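You operate a simulated robot arm through the tools that you are given. There is no shell and no other tool. Be economical: measure what you need, move in short steps, check, and stop when the job is done.

Carry out the task below with a simulated two-armed robot. There is one attempt and no reset: what you move stays moved.

## Task
Carry the deep grey tray with both arms and set it on the top of the sample bench.

Only the result counts: the job must be done as asked and must still hold three seconds after the hand-in. Knocking over, shifting, dropping, spilling or breaking anything else fails it.

## Robot
Two 7-joint arms with two-finger parallel grippers on one trunk, on a base that drives. Base frame: it is fixed to the floor where the robot stands at the start and does not move with it; the origin is under the middle of the robot, x ahead of it, y to its left, z up. Lengths are in m, angles in rad, forces in N, time in s.
The left shoulder is at the start at [0.05, 0.209, 1.121], the right one opposite. With the tool pointing down near the work surface each hand reaches from about 0.1 to 0.76 m from the robot's upright axis, wherever it stands, measured 20 degrees to its own side. Places, roughly: top of the sample bench [-1.4, 0.8, 0.8]. Payload 4.4 kg a hand.
The tool frame of a hand sits at the grasp point between the pads (the TCP): z along the fingers, y along the line on which they close. The tips reach 0.023 m beyond it. The gripper opens to 0.094 m. The fingers are 0.038 m wide and 0.01 m thick; the gripper's body (0.054 by 0.096 m) begins 0.039 m behind the TCP.
Orientation is that of the tool frame in the base frame, as [roll, pitch, yaw] about the fixed x, y, z axes, in that order (R = Rz(yaw) Ry(pitch) Rx(roll)). With the fingers straight down and closing along the base's y, the tool's x points along the base's -x, its y along +y and its z along -z.

## Interface
- The arms move only by the tool servo_tool. It takes "left_series", "right_series" or both (then of equal length, played together; a hand with none holds still); each is a list of rows, each a list of 3 entries, a list of its own where there are three numbers: the shift along the tool's x, y, z in m, then the turn, a rotation vector about the tool's x, y, z in rad, then the opening, from 0 (shut) to 1 (fully open). In form: [[[tx, ty, tz], [wx, wy, wz], fingers], ...]. A call has 1 to 10 rows; each row shifts and turns the commanded pose from where the row before left it, along the tool's axes as they then stand. A row lasts 0.2 s, in which the tool goes at most 0.05 m and 0.15 rad; a call with a longer step from one row to the next is refused whole, and so is a gripper value outside its range. A pose out of reach is approached as far as the arm can. The call stops where the force on the tool passes 40 N (or 10 N more than at its start, if that is more) or the arm is blocked; 0.2 s more then pass. Each finger travels about 0.108 m/s and halts on what it meets, pressing with about 32 N; the grip force reading is that of the motor and also rises with nothing between the fingers. The clock runs only during rows and for 0.2 s after the last one: add rows that do not move to give the fingers time. It gives the time, the measured TCP pose, the force on the tool (base axes), the opening and the grip force at its end, in the units of the frame above (readings bear some noise), with the torque about the TCP (base axes, N m) and any sound that the robot's microphone picked up.
- Cameras (640 x 400 px; columns grow to the right, rows downward): "scene" is now at [0.1267, 0.0006, 1.2507]; the picture's right is [-0.01, -1.00, 0.00], its down [-0.91, 0.01, -0.41] and it looks along [0.41, -0.00, -0.91] (base axes); focal length 258 px, centre (320, 200). "left" rides on the left gripper at [0.086, -0.016, -0.074] in its tool frame; the picture's right is [0.18, 0.98, 0.00], its down [-0.58, 0.11, -0.81] and it looks along [-0.79, 0.15, 0.59] (tool axes); focal length 243 px, centre (320, 200). "right" rides on the right gripper at [0.086, 0.016, -0.074] in its tool frame; the picture's right is [-0.18, 0.98, 0.00], its down [-0.58, -0.11, -0.81] and it looks along [-0.79, -0.15, 0.59] (tool axes); focal length 243 px, centre (320, 200). There is no depth. A picture from a camera that has moved, and an enlarged one, comes with that camera's place and axes in the base frame and with its lens.
- get_image(camera): a new picture of that camera. The clock stands still meanwhile.
- move_column(by): slides the trunk up (or, below 0, down) by that many m; the arms and the scene camera ride with it, the base frame stays. It gives what a move gives, with no picture.
- drive_base(legs): drives the robot by 1 to 6 legs, each [ahead, left, turn to the left] in m, m and rad, along the robot's own axes; the way and the turn of a leg run together, so that a leg with both is an arc; at most 1.5 m and 3.142 rad a leg. The arms and the cameras ride along, it lands a little off, and it stops where it bumps. It gives what a move gives.
- head_to(pan, tilt): turns the head with the scene camera to pan (to the left, within 1.396 rad either way) and tilt (down, from -0.506 to 1.204), counted from straight ahead of the robot. It gives what a move gives.
- inspect(camera, box): a new picture of the part [left, top, right, bottom] of that camera's present view, enlarged. The clock stands still meanwhile.
- hand_in(): hands the job in; it is judged then, once.

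Go step by step. Nothing tells you exact positions but the pictures and the camera data: compare them with the known pose of the tool, close in by small moves and look again before you grip or let go. The budget is 120 turns and 108 pictures, counting those below and the enlarged ones. Unless the task says otherwise, let go and move clear before handing in, and close with one line.

The tools are called after "Emit:" as name(argument=value, ...) on one line, values as JSON. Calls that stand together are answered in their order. servo_tool: Moves the arms, as the interface text tells. Its arguments: {"type":"object","properties":{"left_series":{"type":"array"},"right_series":{"type":"array"}},"required":[]} The other tools are called the same way: move_column (by) slides the trunk up or down; drive_base (legs) drives the base; head_to (pan, tilt) turns the head that bears the scene camera; get_image (camera) takes a picture; inspect (camera, box) takes an enlarged picture of a part of a camera's view; hand_in () hands the job in.

At the start:

```text
t: 0.0
left_ee_pos: [0.3362, 0.1075, 0.7753]
left_ee_rot: [-3.141, 0.001, -3.141]
left_force: [0.6, -1.0, 0.4]
left_wrist_torque: [-0.01, 0.0, -0.01]
left_grip_width: 0.094
left_grasp_force: 0.1
right_ee_pos: [0.3191, -0.1535, 0.7698]
right_ee_rot: [-3.141, -0.001, -3.141]
right_force: [0.2, -0.1, 0.1]
right_wrist_torque: [0.0, 0.02, 0.0]
right_grip_width: 0.0942
right_grasp_force: 0.0
trunk travel left (down, up): [-0.2, 0.363]
robot x, y, heading: [0.0017, -0.0002, 0.0]
head pan, tilt: [-0.007, 1.152]
```

scene: 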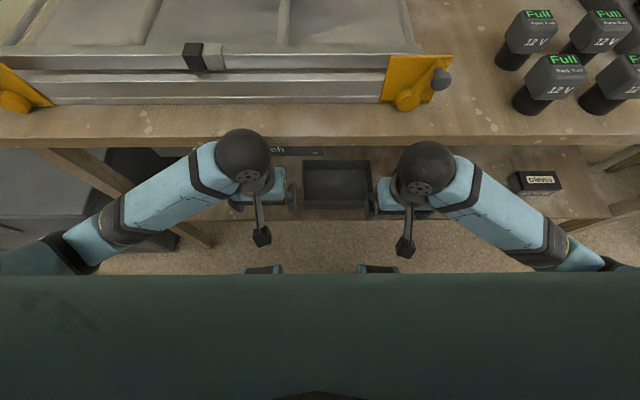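
right: 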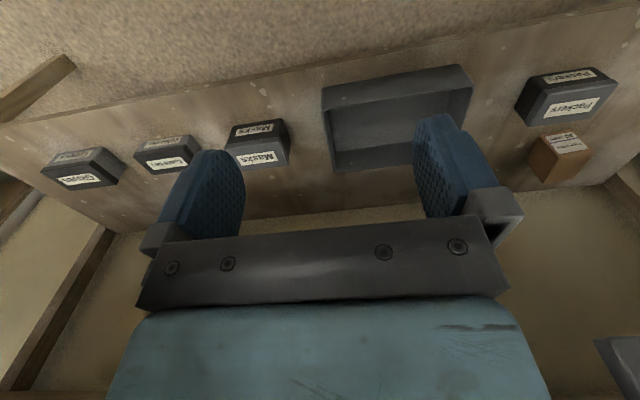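
left: 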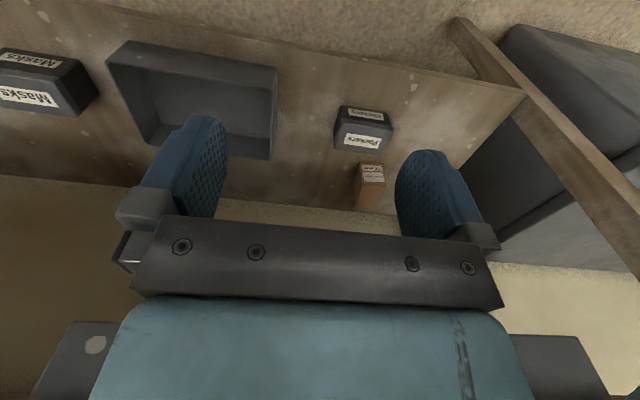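

The tray sits on a low shelf under the front bench, roughly at x 0.46–0.66, y -0.18–0.06, z about 0.42. I'll look around before moving.

Emit:
inspect(camera="right", box=[220, 40, 640, 300])

Emit:
inspect(camera="scene", box=[220, 120, 460, 270])

Emit:
head_to(pan=1.39, tilt=0.6)

Emit:
get_image(camera="scene")

Emit:
head_to(pan=-1.39, tilt=0.6)

Emit:
get_image(camera="scene")

```text
1.52 times, centred on (430, 170) of right
camera zoom: at [0.2329, -0.1373, 0.8438], right [0.18, 0.98, 0.0], down [0.58, -0.11, 0.81], along [0.79, -0.15, -0.59], focal length 370 px, centre (152, 246)
```

zoom: 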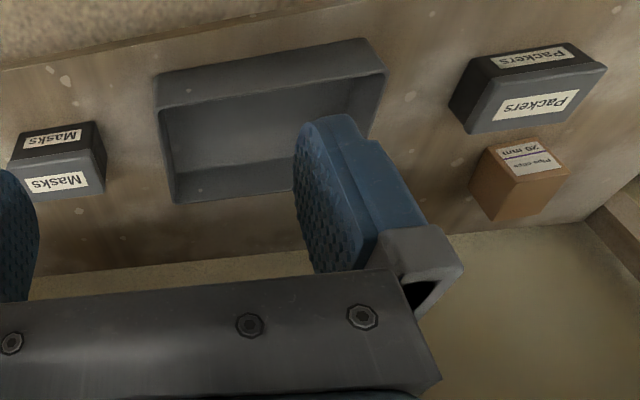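

```text
2.67 times, centred on (340, 195) of scene
camera zoom: at [0.1267, 0.0006, 1.2507], right [-0.01, -1.0, 0.0], down [-0.91, 0.01, -0.41], along [0.41, 0.0, -0.91], focal length 688 px, centre (267, 213)
```

zoom: 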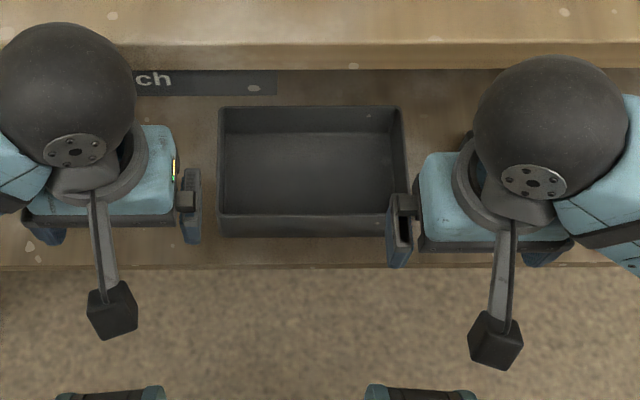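

```text
t: 1.5
left_ee_pos: [0.3368, 0.1081, 0.7742]
left_ee_rot: [-3.141, 0.0, 3.14]
left_force: [-0.7, 0.2, -0.3]
left_wrist_torque: [0.01, 0.0, -0.02]
left_grip_width: 0.0939
left_grasp_force: 0.0
right_ee_pos: [0.3204, -0.1524, 0.769]
right_ee_rot: [3.141, 0.0, 3.141]
right_force: [-0.2, -0.6, 0.2]
right_wrist_torque: [0.01, -0.02, -0.02]
right_grip_width: 0.0939
right_grasp_force: 0.1
trunk travel left (down, up): [-0.2, 0.363]
robot x, y, heading: [-0.0024, -0.0021, 0.0]
head pan, tilt: [1.389, 0.6]
```

```text
102 pictures are left
camera scene: at [0.0833, 0.0879, 1.2925], right [0.98, -0.18, 0.0], down [-0.1, -0.56, -0.82], along [0.15, 0.81, -0.57], focal length 258 px, centre (320, 200)
```

scene: 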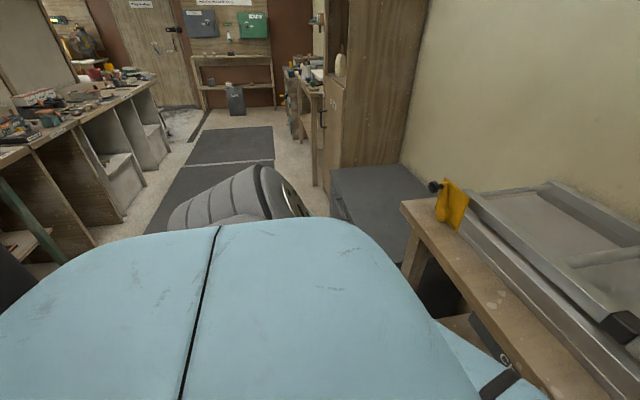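

```text
t: 4.0
left_ee_pos: [0.337, 0.1089, 0.7757]
left_ee_rot: [3.141, 0.001, 3.141]
left_force: [-0.2, -0.3, -0.6]
left_wrist_torque: [0.01, 0.0, 0.0]
left_grip_width: 0.0938
left_grasp_force: 0.2
right_ee_pos: [0.3174, -0.1529, 0.7689]
right_ee_rot: [3.141, -0.001, -3.14]
right_force: [0.3, 0.0, 0.1]
right_wrist_torque: [0.02, 0.04, -0.01]
right_grip_width: 0.0941
right_grasp_force: 0.0
trunk travel left (down, up): [-0.2, 0.363]
robot x, y, heading: [-0.0022, 0.0021, 0.004]
head pan, tilt: [-1.389, 0.6]
```

```text
101 pictures are left
camera scene: at [0.0833, -0.0859, 1.2926], right [-0.98, -0.18, 0.0], down [-0.1, 0.56, -0.83], along [0.15, -0.81, -0.56], focal length 258 px, centre (320, 200)
```

scene: 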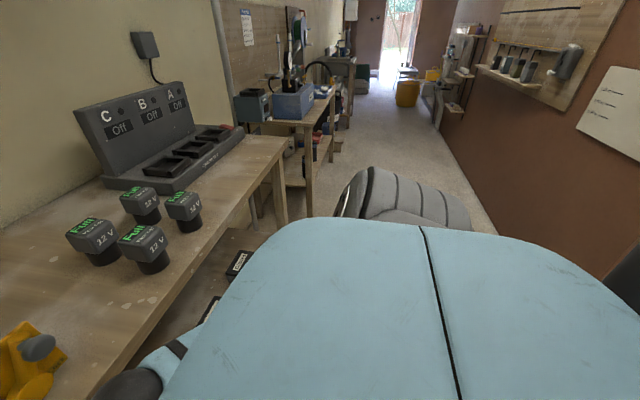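

The sample bench lies behind on the left, and there is a corridor between the two benches. I'll back off a bit to get a better view of the tray and the clearance under the bench top.

Emit:
drive_base(legs=[[-0.3, 0, 0]])

Emit:
move_column(by=-0.19)

Emit:
head_to(pan=0, tilt=0.6)

Emit:
get_image(camera="scene")

Emit:
get_image(camera="right")

Emit:
get_image(camera="left")

```text
t: 6.0
left_ee_pos: [0.0358, 0.1098, 0.7752]
left_ee_rot: [-3.141, 0.001, -3.136]
left_force: [0.6, -0.5, -0.1]
left_wrist_torque: [0.0, 0.03, 0.0]
left_grip_width: 0.0939
left_grasp_force: 0.0
right_ee_pos: [0.0205, -0.1518, 0.7703]
right_ee_rot: [3.141, 0.0, -3.133]
right_force: [0.3, -0.1, -0.3]
right_wrist_torque: [0.0, -0.02, 0.0]
right_grip_width: 0.094
right_grasp_force: 0.0
trunk travel left (down, up): [-0.2, 0.363]
robot x, y, heading: [-0.3001, 0.0008, 0.009]
head pan, tilt: [-1.389, 0.6]
```

```text
t: 8.1
left_ee_pos: [0.0368, 0.1099, 0.5854]
left_ee_rot: [-3.141, 0.0, -3.135]
left_force: [0.0, -0.1, 0.0]
left_wrist_torque: [0.0, 0.01, -0.02]
left_grip_width: 0.094
left_grasp_force: 0.0
right_ee_pos: [0.0198, -0.1521, 0.5789]
right_ee_rot: [-3.142, 0.001, -3.134]
right_force: [-0.3, 0.9, -0.5]
right_wrist_torque: [0.0, 0.01, 0.02]
right_grip_width: 0.0938
right_grasp_force: 0.0
trunk travel left (down, up): [-0.01, 0.553]
robot x, y, heading: [-0.3001, 0.0015, 0.011]
head pan, tilt: [-1.389, 0.6]
```

```text
t: 9.6
left_ee_pos: [0.0361, 0.1096, 0.5851]
left_ee_rot: [3.14, 0.002, -3.135]
left_force: [0.4, -0.2, 0.4]
left_wrist_torque: [-0.02, 0.01, -0.01]
left_grip_width: 0.094
left_grasp_force: 0.0
right_ee_pos: [0.0207, -0.1515, 0.5793]
right_ee_rot: [3.14, 0.001, -3.135]
right_force: [-0.1, 0.3, -0.8]
right_wrist_torque: [-0.01, -0.01, 0.03]
right_grip_width: 0.094
right_grasp_force: 0.0
trunk travel left (down, up): [-0.01, 0.553]
robot x, y, heading: [-0.3028, 0.0007, 0.007]
head pan, tilt: [0.0, 0.6]
```

```text
100 pictures are left
camera scene: at [-0.1441, 0.001, 1.1026], right [0.01, -1.0, 0.0], down [-0.56, 0.0, -0.83], along [0.83, 0.01, -0.56], focal length 258 px, centre (320, 200)
```

scene: 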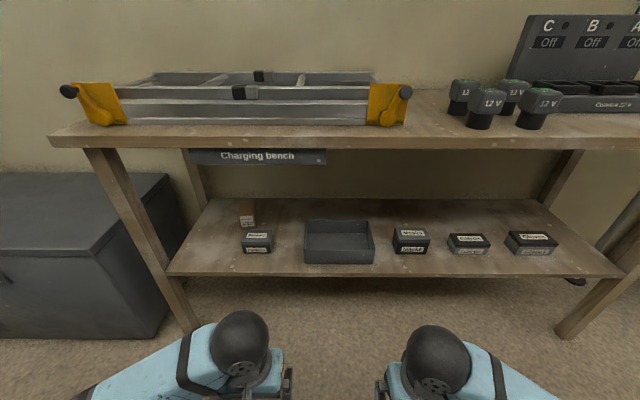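

```text
99 pictures are left
camera right: at [-0.0659, -0.1366, 0.6538], right [0.18, 0.98, 0.0], down [0.58, -0.1, 0.81], along [0.79, -0.14, -0.59], focal length 243 px, centre (320, 200)
```

right: 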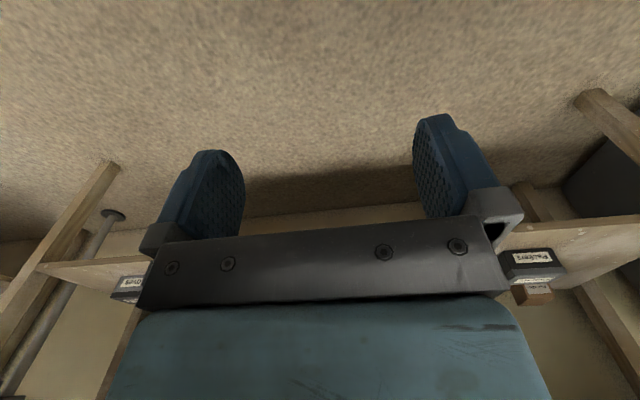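

```text
98 pictures are left
camera left: at [-0.0497, 0.0921, 0.6584], right [-0.19, 0.98, 0.0], down [0.58, 0.11, 0.81], along [0.79, 0.15, -0.59], focal length 243 px, centre (320, 200)
```

left: 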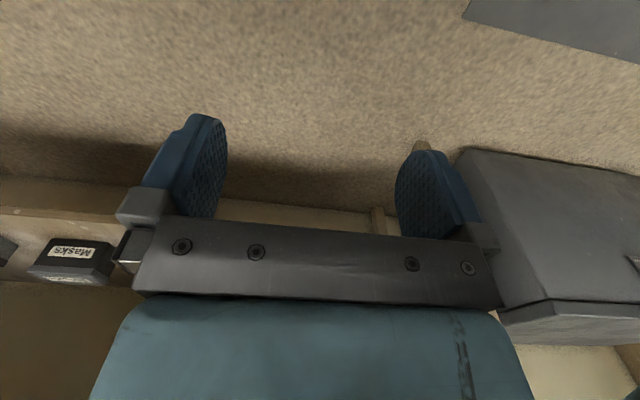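

The whole lower shelf is now in view, with the tray between the Packers and Masks boxes. I'll enlarge to measure it.

Emit:
inspect(camera="scene", box=[230, 180, 450, 290])

```text
2.91 times, centred on (340, 235) of scene
camera zoom: at [-0.1441, 0.001, 1.1026], right [0.01, -1.0, 0.0], down [-0.56, 0.0, -0.83], along [0.83, 0.01, -0.56], focal length 750 px, centre (262, 98)
```

zoom: 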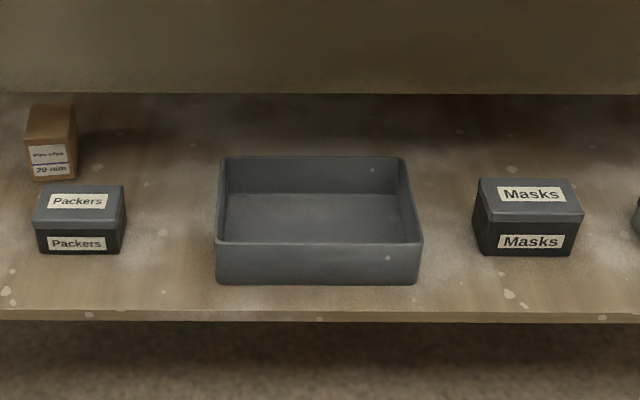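

The tray measures about x 0.467–0.627, y -0.177–0.064, with its rim near z 0.49 and its bottom at 0.42. I'll tilt the hands forward by about 26°, line up with the tray and drive in, with the arms above the rim and below the bench top.

Emit:
servo_tool(left_series=[[[0, 0, 0], [0, -0.15, 0], 0.6], [[0, 0, 0], [0, -0.15, 0], 0.6], [[0, 0, 0], [0, -0.15, 0], 0.6], [[0, 0.012, 0], [0, 0, 0], 0.6]], right_series=[[[0, 0, 0], [0, -0.15, 0], 0.6], [[0, 0, 0], [0, -0.15, 0], 0.6], [[0, 0, 0], [0, -0.15, 0], 0.6], [[0, 0.032, 0], [0, 0, 0], 0.6]])

Emit:
drive_base(legs=[[0, -0.058, -0.007], [0.2, 0, 0]])

Emit:
get_image(camera="scene")

```text
t: 10.1
left_ee_pos: [0.0366, 0.1095, 0.5845]
left_ee_rot: [3.138, 0.126, -3.136]
left_force: [0.5, -0.3, 0.0]
left_wrist_torque: [-0.03, 0.0, -0.02]
left_grip_width: 0.0565
left_grasp_force: 0.1
right_ee_pos: [0.0221, -0.152, 0.5838]
right_ee_rot: [3.134, 0.139, -3.136]
right_force: [-3.9, -2.4, 17.6]
right_wrist_torque: [0.21, 1.63, 0.24]
right_grip_width: 0.0562
right_grasp_force: 0.2
trunk travel left (down, up): [-0.01, 0.553]
robot x, y, heading: [-0.2968, 0.0013, 0.008]
head pan, tilt: [0.0, 0.6]
stopped in row 2 (right hand): the force on the tool passed its limit at 78 N (the readings are from after the stop); the commanded pose is now the measured one
```

```text
t: 12.1
left_ee_pos: [0.1585, 0.0521, 0.5852]
left_ee_rot: [3.139, 0.124, -3.139]
left_force: [-0.1, -0.2, -0.6]
left_wrist_torque: [0.02, 0.01, -0.01]
left_grip_width: 0.0562
left_grasp_force: 0.1
right_ee_pos: [0.145, -0.2097, 0.5849]
right_ee_rot: [3.134, 0.139, -3.14]
right_force: [-2.7, 0.8, 10.6]
right_wrist_torque: [0.0, 0.99, -0.12]
right_grip_width: 0.0565
right_grasp_force: 0.0
trunk travel left (down, up): [-0.01, 0.553]
robot x, y, heading: [-0.1751, -0.0579, 0.006]
head pan, tilt: [0.0, 0.6]
stopped in leg 2: the force on the tool passed its limit at 41 N (the readings are from after the stop); the commanded pose is now the measured one
```

```text
96 pictures are left
camera scene: at [-0.0227, -0.055, 1.1022], right [0.01, -1.0, 0.0], down [-0.56, 0.0, -0.83], along [0.83, 0.0, -0.56], focal length 258 px, centre (320, 200)
```

scene: 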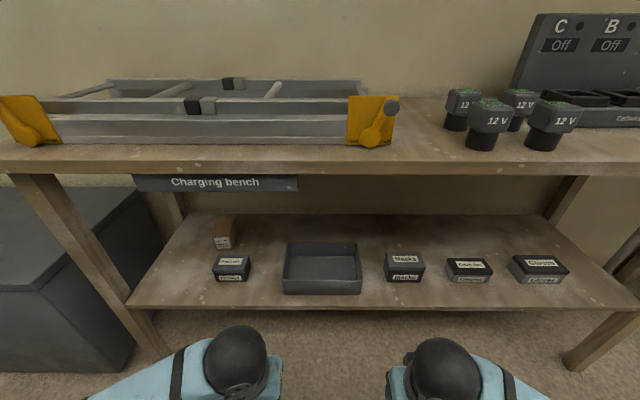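

The right hand touched the robot's own front when it tilted, since the trunk is low. I'll move the hands up and forward first and then look again.

Emit:
servo_tool(left_series=[[[0, 0, -0.02], [0, 0, 0], 0.6], [[-0.03, 0, 0], [0, 0, 0], 0.6], [[-0.03, 0, 0], [0, 0, 0], 0.6]], right_series=[[[0, 0, -0.02], [0, 0, 0], 0.6], [[-0.03, 0, 0], [0, 0, 0], 0.6], [[-0.03, 0, 0], [0, 0, 0], 0.6]])

Emit:
get_image(camera="right")

Emit:
head_to(pan=0, tilt=1.15)

Emit:
get_image(camera="scene")

```text
t: 12.9
left_ee_pos: [0.2155, 0.0536, 0.611]
left_ee_rot: [3.14, 0.125, -3.136]
left_force: [-0.4, 0.5, 0.5]
left_wrist_torque: [-0.02, -0.04, 0.02]
left_grip_width: 0.0564
left_grasp_force: 0.1
right_ee_pos: [0.2001, -0.208, 0.6118]
right_ee_rot: [3.134, 0.138, -3.138]
right_force: [-0.1, -0.2, 0.2]
right_wrist_torque: [-0.01, -0.01, -0.01]
right_grip_width: 0.0565
right_grasp_force: 0.1
trunk travel left (down, up): [-0.01, 0.553]
robot x, y, heading: [-0.1773, -0.0589, 0.005]
head pan, tilt: [0.0, 0.6]
```

```text
95 pictures are left
camera right: at [0.1055, -0.1927, 0.6739], right [0.18, 0.98, 0.03], down [0.47, -0.11, 0.88], along [0.87, -0.14, -0.48], focal length 243 px, centre (320, 200)
```

right: 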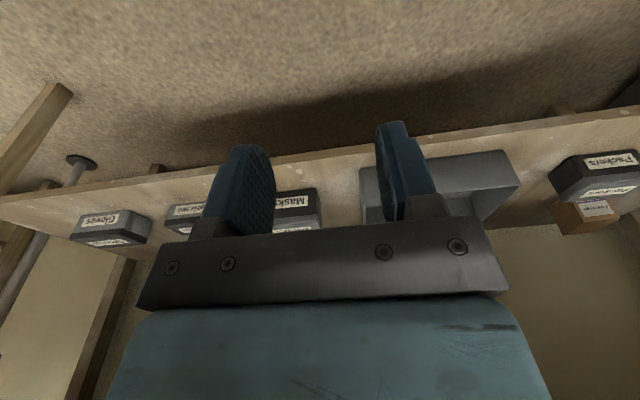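

```text
t: 13.9
left_ee_pos: [0.2146, 0.0542, 0.6103]
left_ee_rot: [3.14, 0.128, -3.136]
left_force: [-0.7, 0.0, 0.6]
left_wrist_torque: [0.02, 0.0, 0.01]
left_grip_width: 0.0566
left_grasp_force: 0.0
right_ee_pos: [0.201, -0.2089, 0.6115]
right_ee_rot: [3.134, 0.137, -3.138]
right_force: [-0.1, -0.2, -0.3]
right_wrist_torque: [0.03, -0.02, 0.02]
right_grip_width: 0.0562
right_grasp_force: 0.0
trunk travel left (down, up): [-0.01, 0.553]
robot x, y, heading: [-0.1783, -0.0599, 0.004]
head pan, tilt: [0.0, 1.15]
```

```text
94 pictures are left
camera scene: at [-0.051, -0.0555, 1.0609], right [0.01, -1.0, 0.0], down [-0.91, 0.0, -0.41], along [0.41, 0.0, -0.91], focal length 258 px, centre (320, 200)
```

scene: 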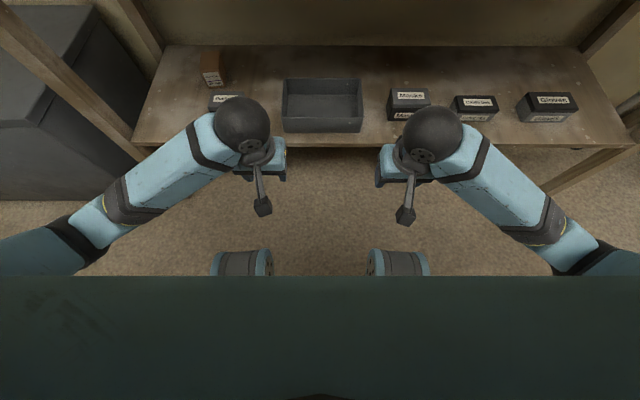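

Clear now: the drums on the base front were the obstacle. I'll tilt further and drive in.

Emit:
servo_tool(left_series=[[[0, 0, 0], [0, -0.15, 0], 0.6], [[0, 0, 0], [0, -0.15, 0], 0.6], [[0, 0, 0], [0, 0, 0], 0.6]], right_series=[[[0, 0, 0], [0, -0.15, 0], 0.6], [[0, 0, 0], [0, -0.15, 0], 0.6], [[-0.014, 0, 0], [0, 0, 0], 0.6]])

Emit:
drive_base(legs=[[0.15, 0, -0.004]])

Emit:
get_image(camera="scene")

Emit:
get_image(camera="left")

Emit:
get_image(camera="right")

```text
t: 14.7
left_ee_pos: [0.2143, 0.0531, 0.614]
left_ee_rot: [3.139, 0.429, -3.138]
left_force: [0.2, -0.2, -0.8]
left_wrist_torque: [-0.01, -0.03, 0.01]
left_grip_width: 0.0565
left_grasp_force: 0.1
right_ee_pos: [0.2153, -0.2069, 0.6171]
right_ee_rot: [3.134, 0.44, -3.14]
right_force: [0.1, 1.3, -0.4]
right_wrist_torque: [0.02, 0.0, -0.02]
right_grip_width: 0.0563
right_grasp_force: 0.1
trunk travel left (down, up): [-0.01, 0.553]
robot x, y, heading: [-0.1784, -0.0576, 0.005]
head pan, tilt: [0.0, 1.15]
```

```text
t: 16.1
left_ee_pos: [0.3733, 0.0512, 0.6108]
left_ee_rot: [3.14, 0.428, 3.137]
left_force: [-0.7, -0.1, -0.7]
left_wrist_torque: [-0.01, 0.01, 0.02]
left_grip_width: 0.0563
left_grasp_force: 0.0
right_ee_pos: [0.37, -0.208, 0.6169]
right_ee_rot: [3.135, 0.438, 3.132]
right_force: [0.6, 0.2, 0.5]
right_wrist_torque: [0.01, 0.0, 0.03]
right_grip_width: 0.0564
right_grasp_force: 0.0
trunk travel left (down, up): [-0.01, 0.553]
robot x, y, heading: [-0.0233, -0.0552, -0.004]
head pan, tilt: [0.0, 1.15]
```

```text
93 pictures are left
camera scene: at [0.1059, -0.0562, 1.0608], right [0.0, -1.0, 0.0], down [-0.91, 0.0, -0.41], along [0.41, 0.0, -0.91], focal length 258 px, centre (320, 200)
```

scene: 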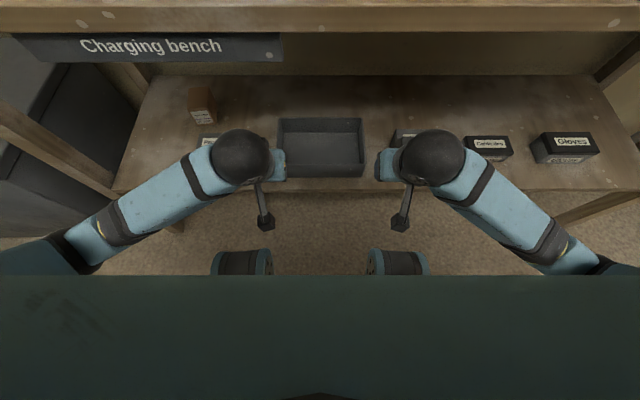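

```text
92 pictures are left
camera left: at [0.2637, 0.0353, 0.6426], right [-0.16, 0.98, -0.07], down [0.2, 0.11, 0.97], along [0.97, 0.15, -0.21], focal length 243 px, centre (320, 200)
```

left: 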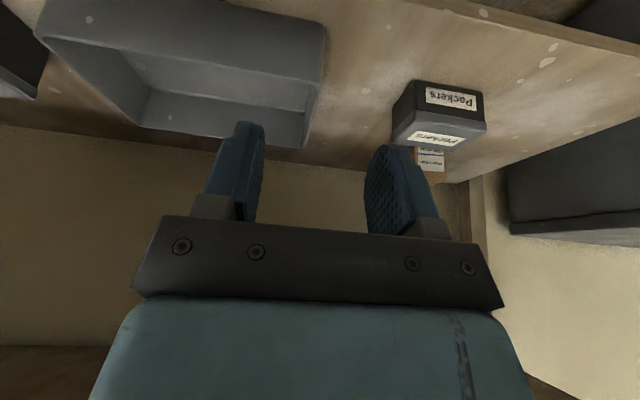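

```text
91 pictures are left
camera right: at [0.2604, -0.1935, 0.6491], right [0.17, 0.98, 0.08], down [0.18, -0.12, 0.98], along [0.97, -0.15, -0.2], focal length 243 px, centre (320, 200)
```

right: 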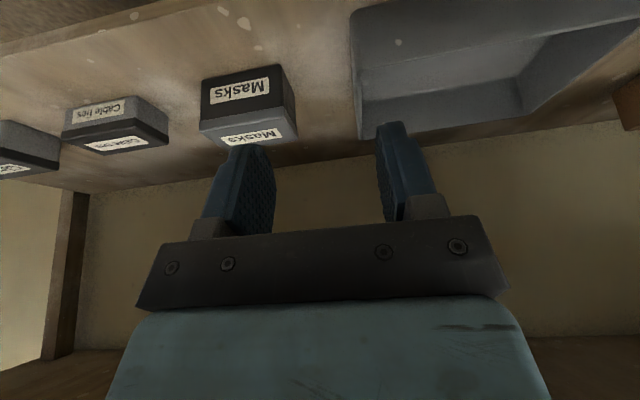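

I take the tray walls as outer left y≈0.059 and outer right y≈-0.178, with the middle at x≈0.545. I'm moving both hands to hover over the wall midpoints at z≈0.57.

Emit:
servo_tool(left_series=[[[-0.0283, 0.001, 0.0218], [0, 0, 0], 0.6], [[-0.0283, 0.001, 0.0218], [0, 0, 0], 0.6], [[-0.0283, 0.001, 0.0218], [0, 0, 0], 0.6], [[-0.0283, 0.001, 0.0218], [0, 0, 0], 0.6], [[-0.0283, 0.001, 0.0218], [0, 0, 0], 0.6], [[0, 0, 0], [0, 0, 0], 0.6]], right_series=[[[-0.0283, 0.0066, 0.0233], [0, 0, 0], 0.6], [[-0.0283, 0.0066, 0.0233], [0, 0, 0], 0.6], [[-0.0283, 0.0066, 0.0233], [0, 0, 0], 0.6], [[-0.0283, 0.0066, 0.0233], [0, 0, 0], 0.6], [[-0.0283, 0.0066, 0.0233], [0, 0, 0], 0.6], [[0, 0, 0], [0, 0, 0], 0.6]])

Emit:
get_image(camera="scene")

Emit:
get_image(camera="left")

Emit:
get_image(camera="right")

```text
t: 17.5
left_ee_pos: [0.546, 0.0551, 0.574]
left_ee_rot: [3.14, 0.426, 3.138]
left_force: [0.2, -0.5, -0.2]
left_wrist_torque: [-0.02, 0.02, -0.04]
left_grip_width: 0.0566
left_grasp_force: 0.1
right_ee_pos: [0.5477, -0.1791, 0.5739]
right_ee_rot: [3.135, 0.44, 3.135]
right_force: [-0.2, -1.0, 0.3]
right_wrist_torque: [-0.03, 0.04, -0.02]
right_grip_width: 0.0562
right_grasp_force: 0.1
trunk travel left (down, up): [-0.01, 0.553]
robot x, y, heading: [-0.0234, -0.059, -0.004]
head pan, tilt: [0.0, 1.15]
```

```text
90 pictures are left
camera scene: at [0.106, -0.0562, 1.0608], right [0.0, -1.0, 0.0], down [-0.91, 0.0, -0.41], along [0.41, 0.0, -0.91], focal length 258 px, centre (320, 200)
```

scene: 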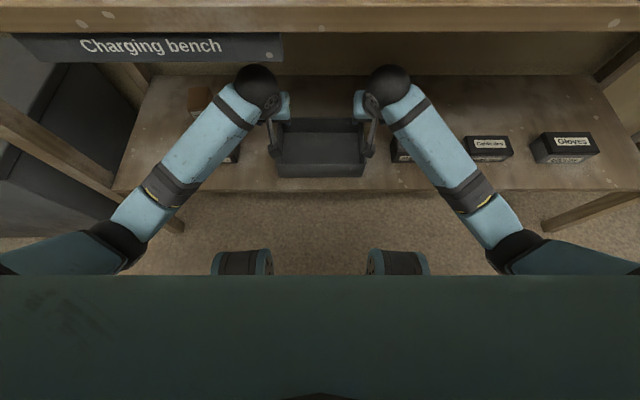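

```text
89 pictures are left
camera left: at [0.436, 0.0387, 0.6046], right [-0.16, 0.98, -0.07], down [0.2, 0.11, 0.97], along [0.97, 0.15, -0.21], focal length 243 px, centre (320, 200)
```

left: 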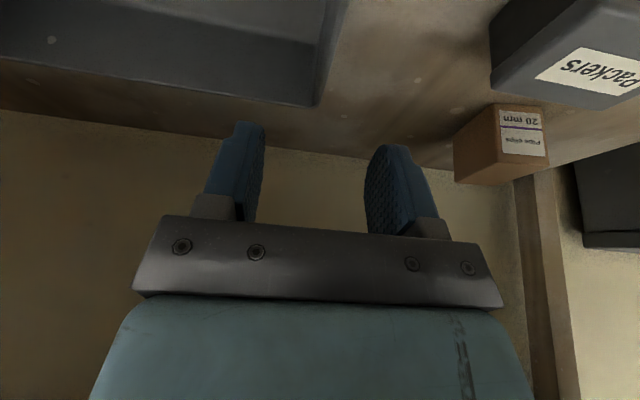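

```text
88 pictures are left
camera right: at [0.4376, -0.1624, 0.6053], right [0.17, 0.98, 0.08], down [0.18, -0.12, 0.98], along [0.97, -0.15, -0.2], focal length 243 px, centre (320, 200)
```

right: 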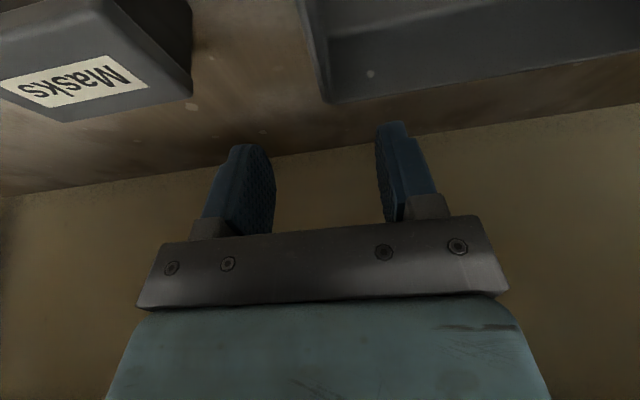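

Both hands are centred over the walls, with finger tips well clear of the Masks and Packers boxes. I'm going straight down until the fingers straddle the walls.

Emit:
servo_tool(left_series=[[[0.0101, 0, 0.022], [0, 0, 0], 0.6], [[0.0101, 0, 0.022], [0, 0, 0], 0.6], [[0.0101, 0, 0.022], [0, 0, 0], 0.6], [[0.0101, 0, 0.022], [0, 0, 0], 0.6], [[0, 0, 0], [0, 0, 0], 0.6]], right_series=[[[0.0101, 0.001, 0.022], [0, 0, 0], 0.6], [[0.0101, 0.001, 0.022], [0, 0, 0], 0.6], [[0.0101, 0.001, 0.022], [0, 0, 0], 0.6], [[0.0101, 0.001, 0.022], [0, 0, 0], 0.6], [[0, 0, 0], [0, 0, 0], 0.6]])

Emit:
get_image(camera="left")

Emit:
get_image(camera="right")

Emit:
inspect(camera="scene", box=[220, 50, 430, 200])

```text
t: 18.7
left_ee_pos: [0.544, 0.0566, 0.4744]
left_ee_rot: [3.139, 0.427, 3.138]
left_force: [0.7, -0.8, -0.3]
left_wrist_torque: [0.0, 0.02, 0.01]
left_grip_width: 0.0563
left_grasp_force: 0.0
right_ee_pos: [0.5479, -0.1735, 0.4745]
right_ee_rot: [3.136, 0.438, 3.135]
right_force: [-0.2, 0.5, -0.1]
right_wrist_torque: [-0.02, 0.0, -0.01]
right_grip_width: 0.0562
right_grasp_force: 0.0
trunk travel left (down, up): [-0.01, 0.553]
robot x, y, heading: [-0.0223, -0.0562, 0.002]
head pan, tilt: [0.0, 1.15]
```

```text
87 pictures are left
camera left: at [0.4356, 0.0399, 0.5053], right [-0.16, 0.98, -0.07], down [0.2, 0.11, 0.97], along [0.97, 0.15, -0.21], focal length 243 px, centre (320, 200)
```

left: 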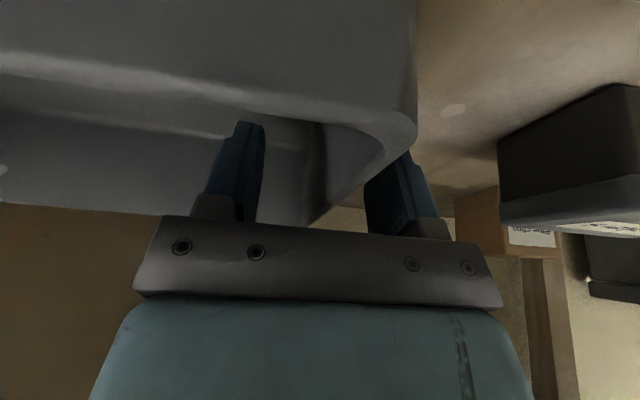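

```text
86 pictures are left
camera right: at [0.4382, -0.1576, 0.5065], right [0.17, 0.98, 0.08], down [0.18, -0.12, 0.98], along [0.97, -0.15, -0.2], focal length 243 px, centre (320, 200)
```

right: 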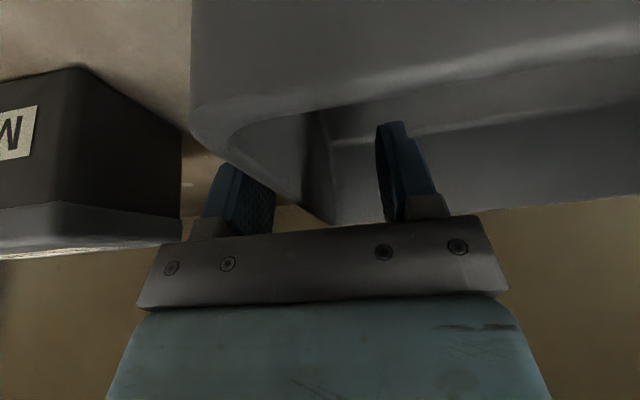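

```text
2.67 times, centred on (325, 125) of scene
camera zoom: at [0.1059, -0.0562, 1.0608], right [0.0, -1.0, 0.0], down [-0.91, 0.0, -0.41], along [0.41, 0.0, -0.91], focal length 688 px, centre (307, 400)
```

zoom: 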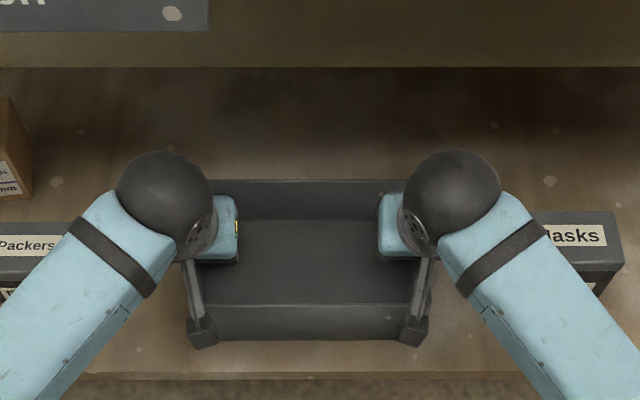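

The fingers straddle both walls. I'll go 4 mm deeper and close both grippers.

Emit:
servo_tool(left_series=[[[0.0017, 0, 0.0036], [0, 0, 0], 0.6], [[0, 0, 0], [0, 0, 0], 0.3], [[0, 0, 0], [0, 0, 0], 0.15], [[0, 0, 0], [0, 0, 0], 0.0], [[0, 0, 0], [0, 0, 0], 0.0], [[0, 0, 0], [0, 0, 0], 0.0]], right_series=[[[0.0017, 0, 0.0036], [0, 0, 0], 0.6], [[0, 0, 0], [0, 0, 0], 0.3], [[0, 0, 0], [0, 0, 0], 0.15], [[0, 0, 0], [0, 0, 0], 0.0], [[0, 0, 0], [0, 0, 0], 0.0], [[0, 0, 0], [0, 0, 0], 0.0]])

Emit:
get_image(camera="left")

Emit:
get_image(camera="right")

```text
t: 20.3
left_ee_pos: [0.5465, 0.0584, 0.4718]
left_ee_rot: [3.137, 0.429, 3.14]
left_force: [1.6, 1.1, 1.1]
left_wrist_torque: [-0.55, 0.48, -0.56]
left_grip_width: 0.005
left_grasp_force: 32.4
right_ee_pos: [0.5488, -0.1766, 0.4721]
right_ee_rot: [3.14, 0.44, 3.134]
right_force: [-2.5, -3.3, 1.6]
right_wrist_torque: [-0.23, 0.17, 1.08]
right_grip_width: 0.0046
right_grasp_force: 31.7
trunk travel left (down, up): [-0.01, 0.553]
robot x, y, heading: [-0.0224, -0.0553, -0.007]
head pan, tilt: [0.0, 1.15]
stopped in row 6 (right hand): the force on the tool passed its limit at 41 N (the readings are from after the stop); the commanded pose is now the measured one
```

```text
84 pictures are left
camera left: at [0.4376, 0.0424, 0.5018], right [-0.17, 0.98, -0.07], down [0.2, 0.1, 0.98], along [0.97, 0.15, -0.21], focal length 243 px, centre (320, 200)
```

left: 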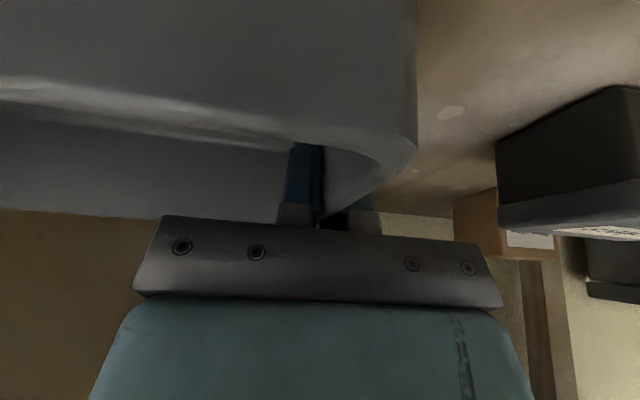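

```text
83 pictures are left
camera right: at [0.4396, -0.1594, 0.5032], right [0.17, 0.98, 0.08], down [0.18, -0.11, 0.98], along [0.97, -0.15, -0.2], focal length 243 px, centre (320, 200)
```

right: 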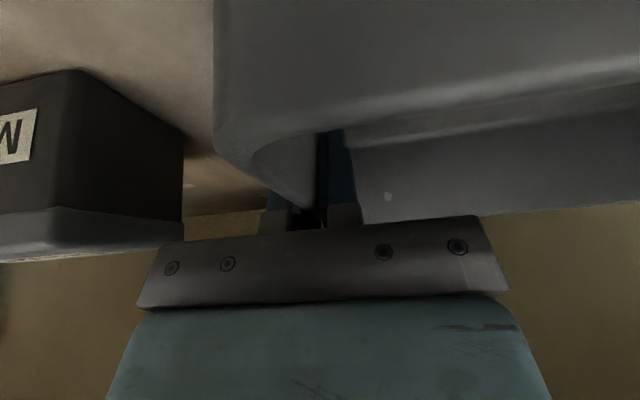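

Both walls are held at about 5 mm. I'll lift a little with the trunk so the arms stay in step.

Emit:
move_column(by=0.04)

Emit:
get_image(camera="scene")

Emit:
get_image(camera="right")

```text
t: 21.1
left_ee_pos: [0.5468, 0.0599, 0.5098]
left_ee_rot: [3.136, 0.425, 3.139]
left_force: [2.6, 2.1, 1.3]
left_wrist_torque: [-0.47, 0.48, -0.67]
left_grip_width: 0.005
left_grasp_force: 32.2
right_ee_pos: [0.5485, -0.1766, 0.5118]
right_ee_rot: [3.141, 0.438, 3.133]
right_force: [-1.9, -2.6, -4.6]
right_wrist_torque: [-0.22, -0.55, 1.16]
right_grip_width: 0.0049
right_grasp_force: 32.1
trunk travel left (down, up): [-0.05, 0.513]
robot x, y, heading: [-0.0236, -0.059, -0.006]
head pan, tilt: [0.0, 1.15]
```

```text
82 pictures are left
camera scene: at [0.1063, -0.0562, 1.1007], right [0.0, -1.0, 0.0], down [-0.91, 0.0, -0.41], along [0.41, 0.0, -0.91], focal length 258 px, centre (320, 200)
```

scene: 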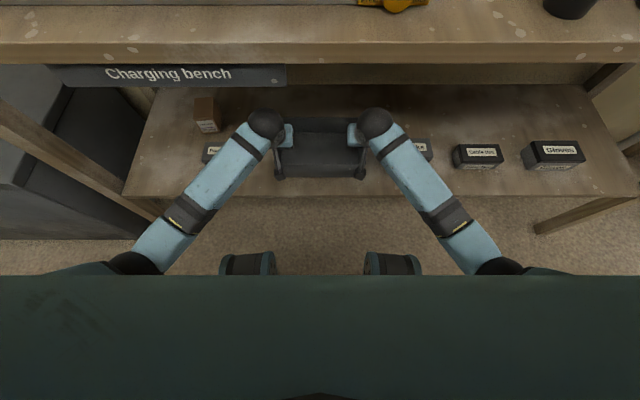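

```text
81 pictures are left
camera right: at [0.4397, -0.1592, 0.5426], right [0.17, 0.98, 0.08], down [0.18, -0.11, 0.98], along [0.97, -0.15, -0.2], focal length 243 px, centre (320, 200)
```

right: 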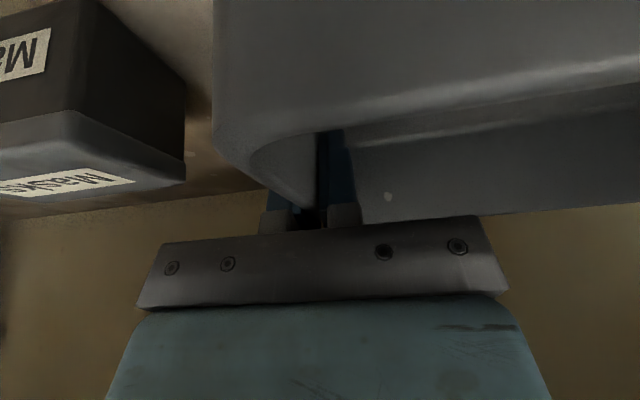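

The tray is off the shelf and held level. I'll raise it slightly more and back out of the bench.

Emit:
move_column(by=0.03)

Emit:
drive_base(legs=[[-0.2, 0, 0.005], [-0.2, 0, 0]])

Emit:
head_to(pan=1.39, tilt=0.4)

Emit:
get_image(camera="scene")

Emit:
head_to(pan=0, tilt=0.9)

Emit:
get_image(camera="scene")

```text
t: 21.9
left_ee_pos: [0.5471, 0.0587, 0.54]
left_ee_rot: [3.136, 0.426, 3.139]
left_force: [2.0, 3.2, 1.3]
left_wrist_torque: [-0.52, -0.04, -0.64]
left_grip_width: 0.0049
left_grasp_force: 31.7
right_ee_pos: [0.5498, -0.1755, 0.5416]
right_ee_rot: [3.141, 0.437, 3.133]
right_force: [-2.4, -2.5, -4.7]
right_wrist_torque: [-0.22, 0.01, 1.12]
right_grip_width: 0.0054
right_grasp_force: 31.8
trunk travel left (down, up): [-0.08, 0.483]
robot x, y, heading: [-0.0197, -0.0561, 0.0]
head pan, tilt: [0.0, 1.15]
```

```text
t: 24.6
left_ee_pos: [0.1558, 0.0606, 0.5407]
left_ee_rot: [3.136, 0.427, -3.137]
left_force: [2.3, 4.1, 3.7]
left_wrist_torque: [-0.59, 0.02, -0.48]
left_grip_width: 0.0049
left_grasp_force: 31.6
right_ee_pos: [0.159, -0.1731, 0.5419]
right_ee_rot: [3.14, 0.438, -3.141]
right_force: [-2.8, -5.4, -5.7]
right_wrist_torque: [-0.29, -0.02, 1.17]
right_grip_width: 0.005
right_grasp_force: 32.2
trunk travel left (down, up): [-0.08, 0.483]
robot x, y, heading: [-0.4117, -0.0608, 0.003]
head pan, tilt: [0.0, 1.15]
```

```text
t: 26.1
left_ee_pos: [0.1561, 0.0609, 0.5409]
left_ee_rot: [3.138, 0.425, -3.136]
left_force: [2.6, 1.7, 0.8]
left_wrist_torque: [-0.42, 0.15, -0.7]
left_grip_width: 0.0049
left_grasp_force: 32.1
right_ee_pos: [0.1592, -0.1729, 0.5418]
right_ee_rot: [3.14, 0.439, -3.141]
right_force: [-1.6, -1.6, -3.9]
right_wrist_torque: [-0.11, -0.17, 1.11]
right_grip_width: 0.0048
right_grasp_force: 32.3
trunk travel left (down, up): [-0.08, 0.483]
robot x, y, heading: [-0.41, -0.0598, 0.008]
head pan, tilt: [1.389, 0.4]
```

```text
80 pictures are left
camera scene: at [-0.3271, 0.0337, 1.1907], right [0.98, -0.18, 0.0], down [-0.07, -0.38, -0.92], along [0.16, 0.91, -0.39], focal length 258 px, centre (320, 200)
```

scene: 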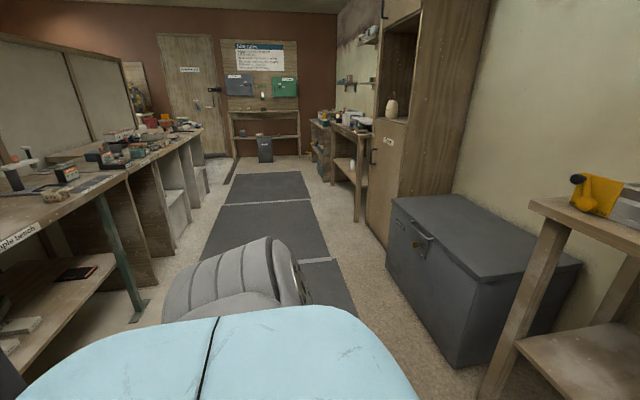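

```text
t: 27.7
left_ee_pos: [0.1559, 0.0618, 0.54]
left_ee_rot: [3.135, 0.428, -3.137]
left_force: [2.7, 0.9, 2.1]
left_wrist_torque: [-0.47, -0.21, -0.65]
left_grip_width: 0.0048
left_grasp_force: 32.0
right_ee_pos: [0.1594, -0.1739, 0.5414]
right_ee_rot: [3.139, 0.439, -3.141]
right_force: [-1.6, -1.5, -4.5]
right_wrist_torque: [-0.16, 0.23, 1.13]
right_grip_width: 0.0049
right_grasp_force: 32.7
trunk travel left (down, up): [-0.08, 0.483]
robot x, y, heading: [-0.4091, -0.0555, -0.001]
head pan, tilt: [0.0, 0.901]
```

```text
79 pictures are left
camera scene: at [-0.268, -0.057, 1.1478], right [0.01, -1.0, 0.0], down [-0.78, 0.0, -0.62], along [0.62, 0.0, -0.78], focal length 258 px, centre (320, 200)
```

scene: 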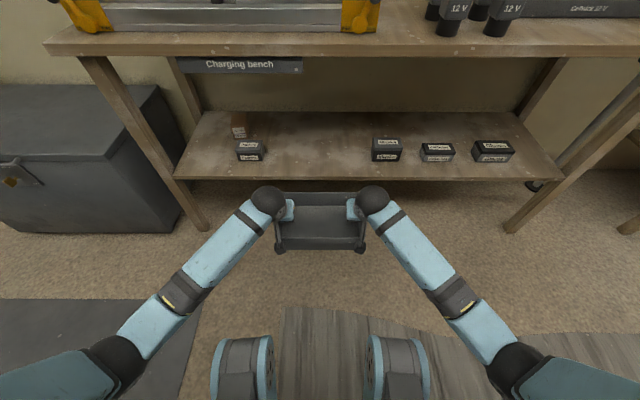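

The "Sample bench" label is visible behind on the left, with its front edge at about x -1.17. I'll raise the tray above bench height and turn toward it.

Emit:
move_column(by=0.42)

Emit:
drive_base(legs=[[0, 0, 0.8], [0, 0, 0.8]])

Emit:
head_to(pan=0.9, tilt=0.5)

Emit:
get_image(camera="scene")

```text
refused: 0.42 is not a number from -0.4 to 0.4
```

```text
t: 32.3
left_ee_pos: [-0.564, 0.5004, 0.5408]
left_ee_rot: [3.136, 0.426, -1.508]
left_force: [-0.8, 2.1, 2.5]
left_wrist_torque: [0.05, -0.51, -0.64]
left_grip_width: 0.005
left_grasp_force: 31.8
right_ee_pos: [-0.3285, 0.5168, 0.5416]
right_ee_rot: [3.138, 0.438, -1.516]
right_force: [1.6, -1.8, -3.9]
right_wrist_torque: [0.0, -0.2, 1.16]
right_grip_width: 0.0049
right_grasp_force: 32.2
trunk travel left (down, up): [-0.08, 0.483]
robot x, y, heading: [-0.4105, -0.0606, 1.629]
head pan, tilt: [0.0, 0.901]
```

```text
t: 33.5
left_ee_pos: [-0.5616, 0.4992, 0.5406]
left_ee_rot: [3.136, 0.425, -1.508]
left_force: [-0.6, 0.6, 0.6]
left_wrist_torque: [-0.21, -0.35, -0.77]
left_grip_width: 0.0047
left_grasp_force: 32.0
right_ee_pos: [-0.3283, 0.5175, 0.5421]
right_ee_rot: [3.139, 0.439, -1.514]
right_force: [1.3, -1.0, -3.0]
right_wrist_torque: [0.28, 0.02, 1.05]
right_grip_width: 0.0047
right_grasp_force: 31.8
trunk travel left (down, up): [-0.08, 0.483]
robot x, y, heading: [-0.4126, -0.059, 1.634]
head pan, tilt: [0.901, 0.499]
```

```text
78 pictures are left
camera scene: at [-0.4899, 0.0618, 1.1816], right [0.57, 0.82, 0.0], down [0.39, -0.27, -0.88], along [-0.72, 0.5, -0.48], focal length 258 px, centre (320, 200)
```

scene: 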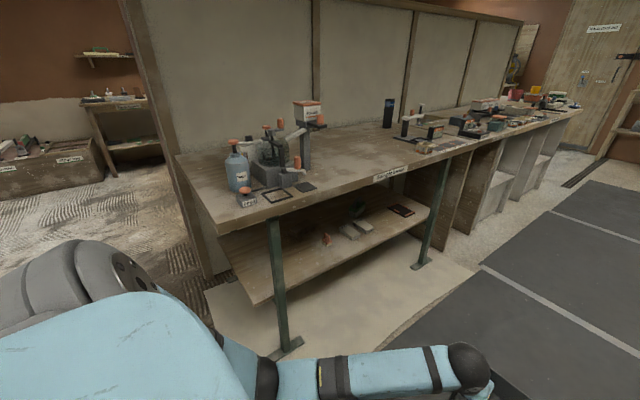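

Now the sample bench is visible. It has items at its near end and a free stretch in the middle, so I'll raise the trunk and look closer.

Emit:
move_column(by=0.38)

Emit:
get_image(camera="scene")

Emit:
inspect(camera="scene", box=[160, 90, 540, 330])

```text
t: 37.2
left_ee_pos: [-0.5636, 0.5013, 0.9192]
left_ee_rot: [3.136, 0.425, -1.507]
left_force: [-1.2, 1.6, -0.2]
left_wrist_torque: [0.03, -0.4, -0.7]
left_grip_width: 0.0053
left_grasp_force: 31.5
right_ee_pos: [-0.3288, 0.5178, 0.9217]
right_ee_rot: [3.14, 0.439, -1.515]
right_force: [0.7, -1.7, -2.6]
right_wrist_torque: [0.02, -0.12, 1.05]
right_grip_width: 0.0048
right_grasp_force: 31.8
trunk travel left (down, up): [-0.46, 0.103]
robot x, y, heading: [-0.4102, -0.0552, 1.632]
head pan, tilt: [0.901, 0.499]
```

```text
77 pictures are left
camera scene: at [-0.4899, 0.0619, 1.5616], right [0.57, 0.82, 0.0], down [0.39, -0.27, -0.88], along [-0.72, 0.5, -0.48], focal length 258 px, centre (320, 200)
```

scene: 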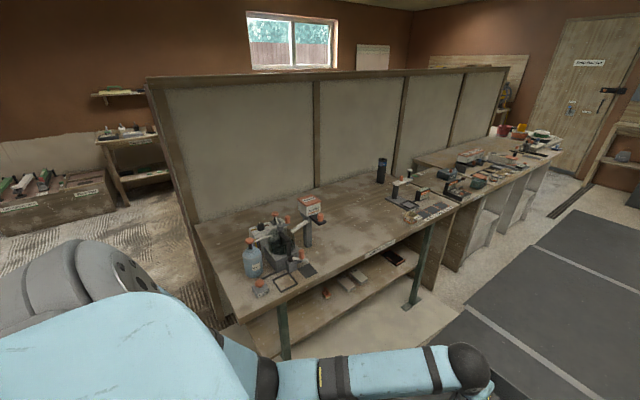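

```text
1.67 times, centred on (350, 210) of scene
camera zoom: at [-0.4899, 0.0619, 1.5616], right [0.57, 0.82, 0.0], down [0.39, -0.27, -0.88], along [-0.72, 0.5, -0.48], focal length 430 px, centre (270, 183)
```

zoom: 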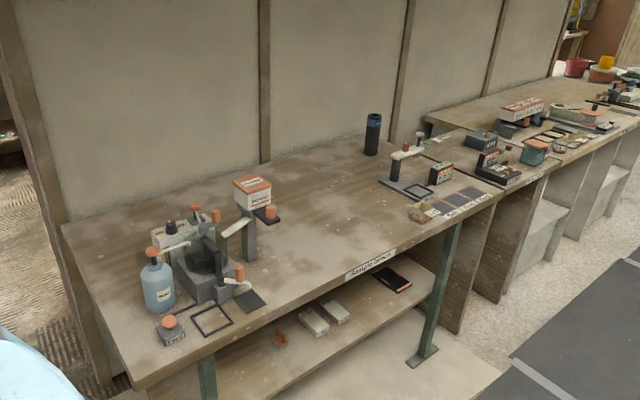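

The bench top spans about x -1.78 to -1.10 and y 0.14 to 1.5. Its front-middle area around (-1.25, 0.87) is free. I'll drive up alongside it, then turn to face it.

Emit:
drive_base(legs=[[0, 0, -0.06], [0.93, 0, 0]])

Emit:
head_to(pan=1.2, tilt=0.7)

Emit:
get_image(camera="scene")

```text
t: 42.6
left_ee_pos: [-0.5453, 1.4524, 0.9198]
left_ee_rot: [3.137, 0.425, -1.552]
left_force: [-1.5, 1.3, 0.2]
left_wrist_torque: [0.02, -0.4, -0.72]
left_grip_width: 0.0048
left_grasp_force: 32.3
right_ee_pos: [-0.3106, 1.4573, 0.9199]
right_ee_rot: [3.141, 0.44, -1.561]
right_force: [1.5, -1.2, -2.5]
right_wrist_torque: [0.01, -0.09, 1.07]
right_grip_width: 0.005
right_grasp_force: 32.3
trunk travel left (down, up): [-0.46, 0.103]
robot x, y, heading: [-0.4173, 0.8833, 1.586]
head pan, tilt: [0.901, 0.499]
```

```text
t: 43.4
left_ee_pos: [-0.547, 1.4519, 0.9205]
left_ee_rot: [3.137, 0.424, -1.553]
left_force: [-0.7, 0.0, 0.2]
left_wrist_torque: [-0.18, -0.31, -0.81]
left_grip_width: 0.0046
left_grasp_force: 32.3
right_ee_pos: [-0.3106, 1.458, 0.9215]
right_ee_rot: [3.14, 0.438, -1.558]
right_force: [0.3, -0.1, -1.9]
right_wrist_torque: [0.18, 0.08, 0.95]
right_grip_width: 0.0048
right_grasp_force: 32.2
trunk travel left (down, up): [-0.46, 0.103]
robot x, y, heading: [-0.4214, 0.8884, 1.585]
head pan, tilt: [1.201, 0.7]
```

```text
75 pictures are left
camera scene: at [-0.4999, 0.9842, 1.544], right [0.35, 0.94, 0.0], down [0.6, -0.22, -0.77], along [-0.72, 0.27, -0.64], focal length 258 px, centre (320, 200)
```

scene: 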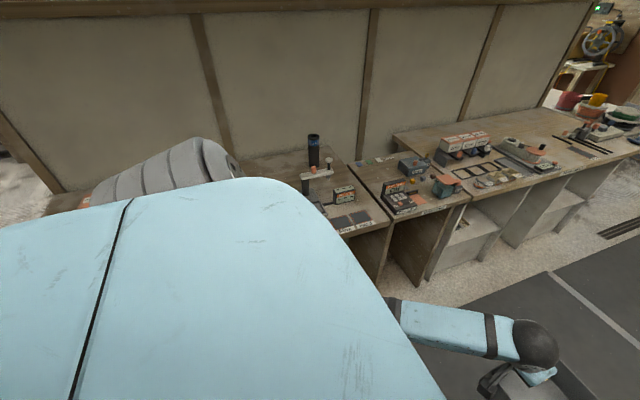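

I'm sidestepping a bit away from the bench and turning to face it.

Emit:
drive_base(legs=[[0, -0.06, 0], [0, 0, 0.78], [0, 0, 0.77]])

Emit:
head_to(pan=0, tilt=0.7)

Emit:
get_image(camera="scene")

```text
t: 48.6
left_ee_pos: [-0.9305, 0.7794, 0.9204]
left_ee_rot: [3.137, 0.425, -0.018]
left_force: [-1.6, -0.4, 0.9]
left_wrist_torque: [0.35, -0.01, -0.8]
left_grip_width: 0.0048
left_grasp_force: 31.9
right_ee_pos: [-0.9279, 1.0135, 0.9216]
right_ee_rot: [3.139, 0.439, -0.022]
right_force: [-0.3, 1.1, -3.5]
right_wrist_torque: [0.01, 0.03, 0.99]
right_grip_width: 0.0048
right_grasp_force: 31.9
trunk travel left (down, up): [-0.46, 0.103]
robot x, y, heading: [-0.3574, 0.8854, 3.124]
head pan, tilt: [1.201, 0.7]
```

```text
t: 50.0
left_ee_pos: [-0.9295, 0.7806, 0.9203]
left_ee_rot: [3.137, 0.426, -0.016]
left_force: [-1.1, -0.9, -0.4]
left_wrist_torque: [0.27, -0.09, -0.83]
left_grip_width: 0.0049
left_grasp_force: 31.4
right_ee_pos: [-0.9276, 1.0151, 0.9219]
right_ee_rot: [3.139, 0.436, -0.022]
right_force: [0.3, 1.2, -2.7]
right_wrist_torque: [-0.1, 0.13, 0.99]
right_grip_width: 0.0049
right_grasp_force: 31.5
trunk travel left (down, up): [-0.46, 0.103]
robot x, y, heading: [-0.3642, 0.8871, 3.121]
head pan, tilt: [0.0, 0.7]
```

```text
74 pictures are left
camera scene: at [-0.5122, 0.8906, 1.5439], right [0.02, 1.0, 0.0], down [0.64, -0.01, -0.76], along [-0.76, 0.01, -0.64], focal length 258 px, centre (320, 200)
```

scene: 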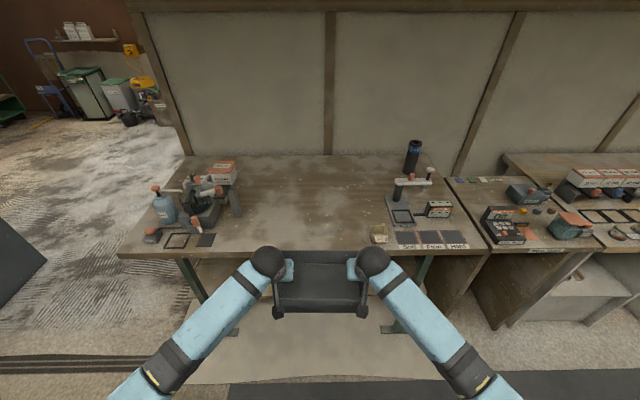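

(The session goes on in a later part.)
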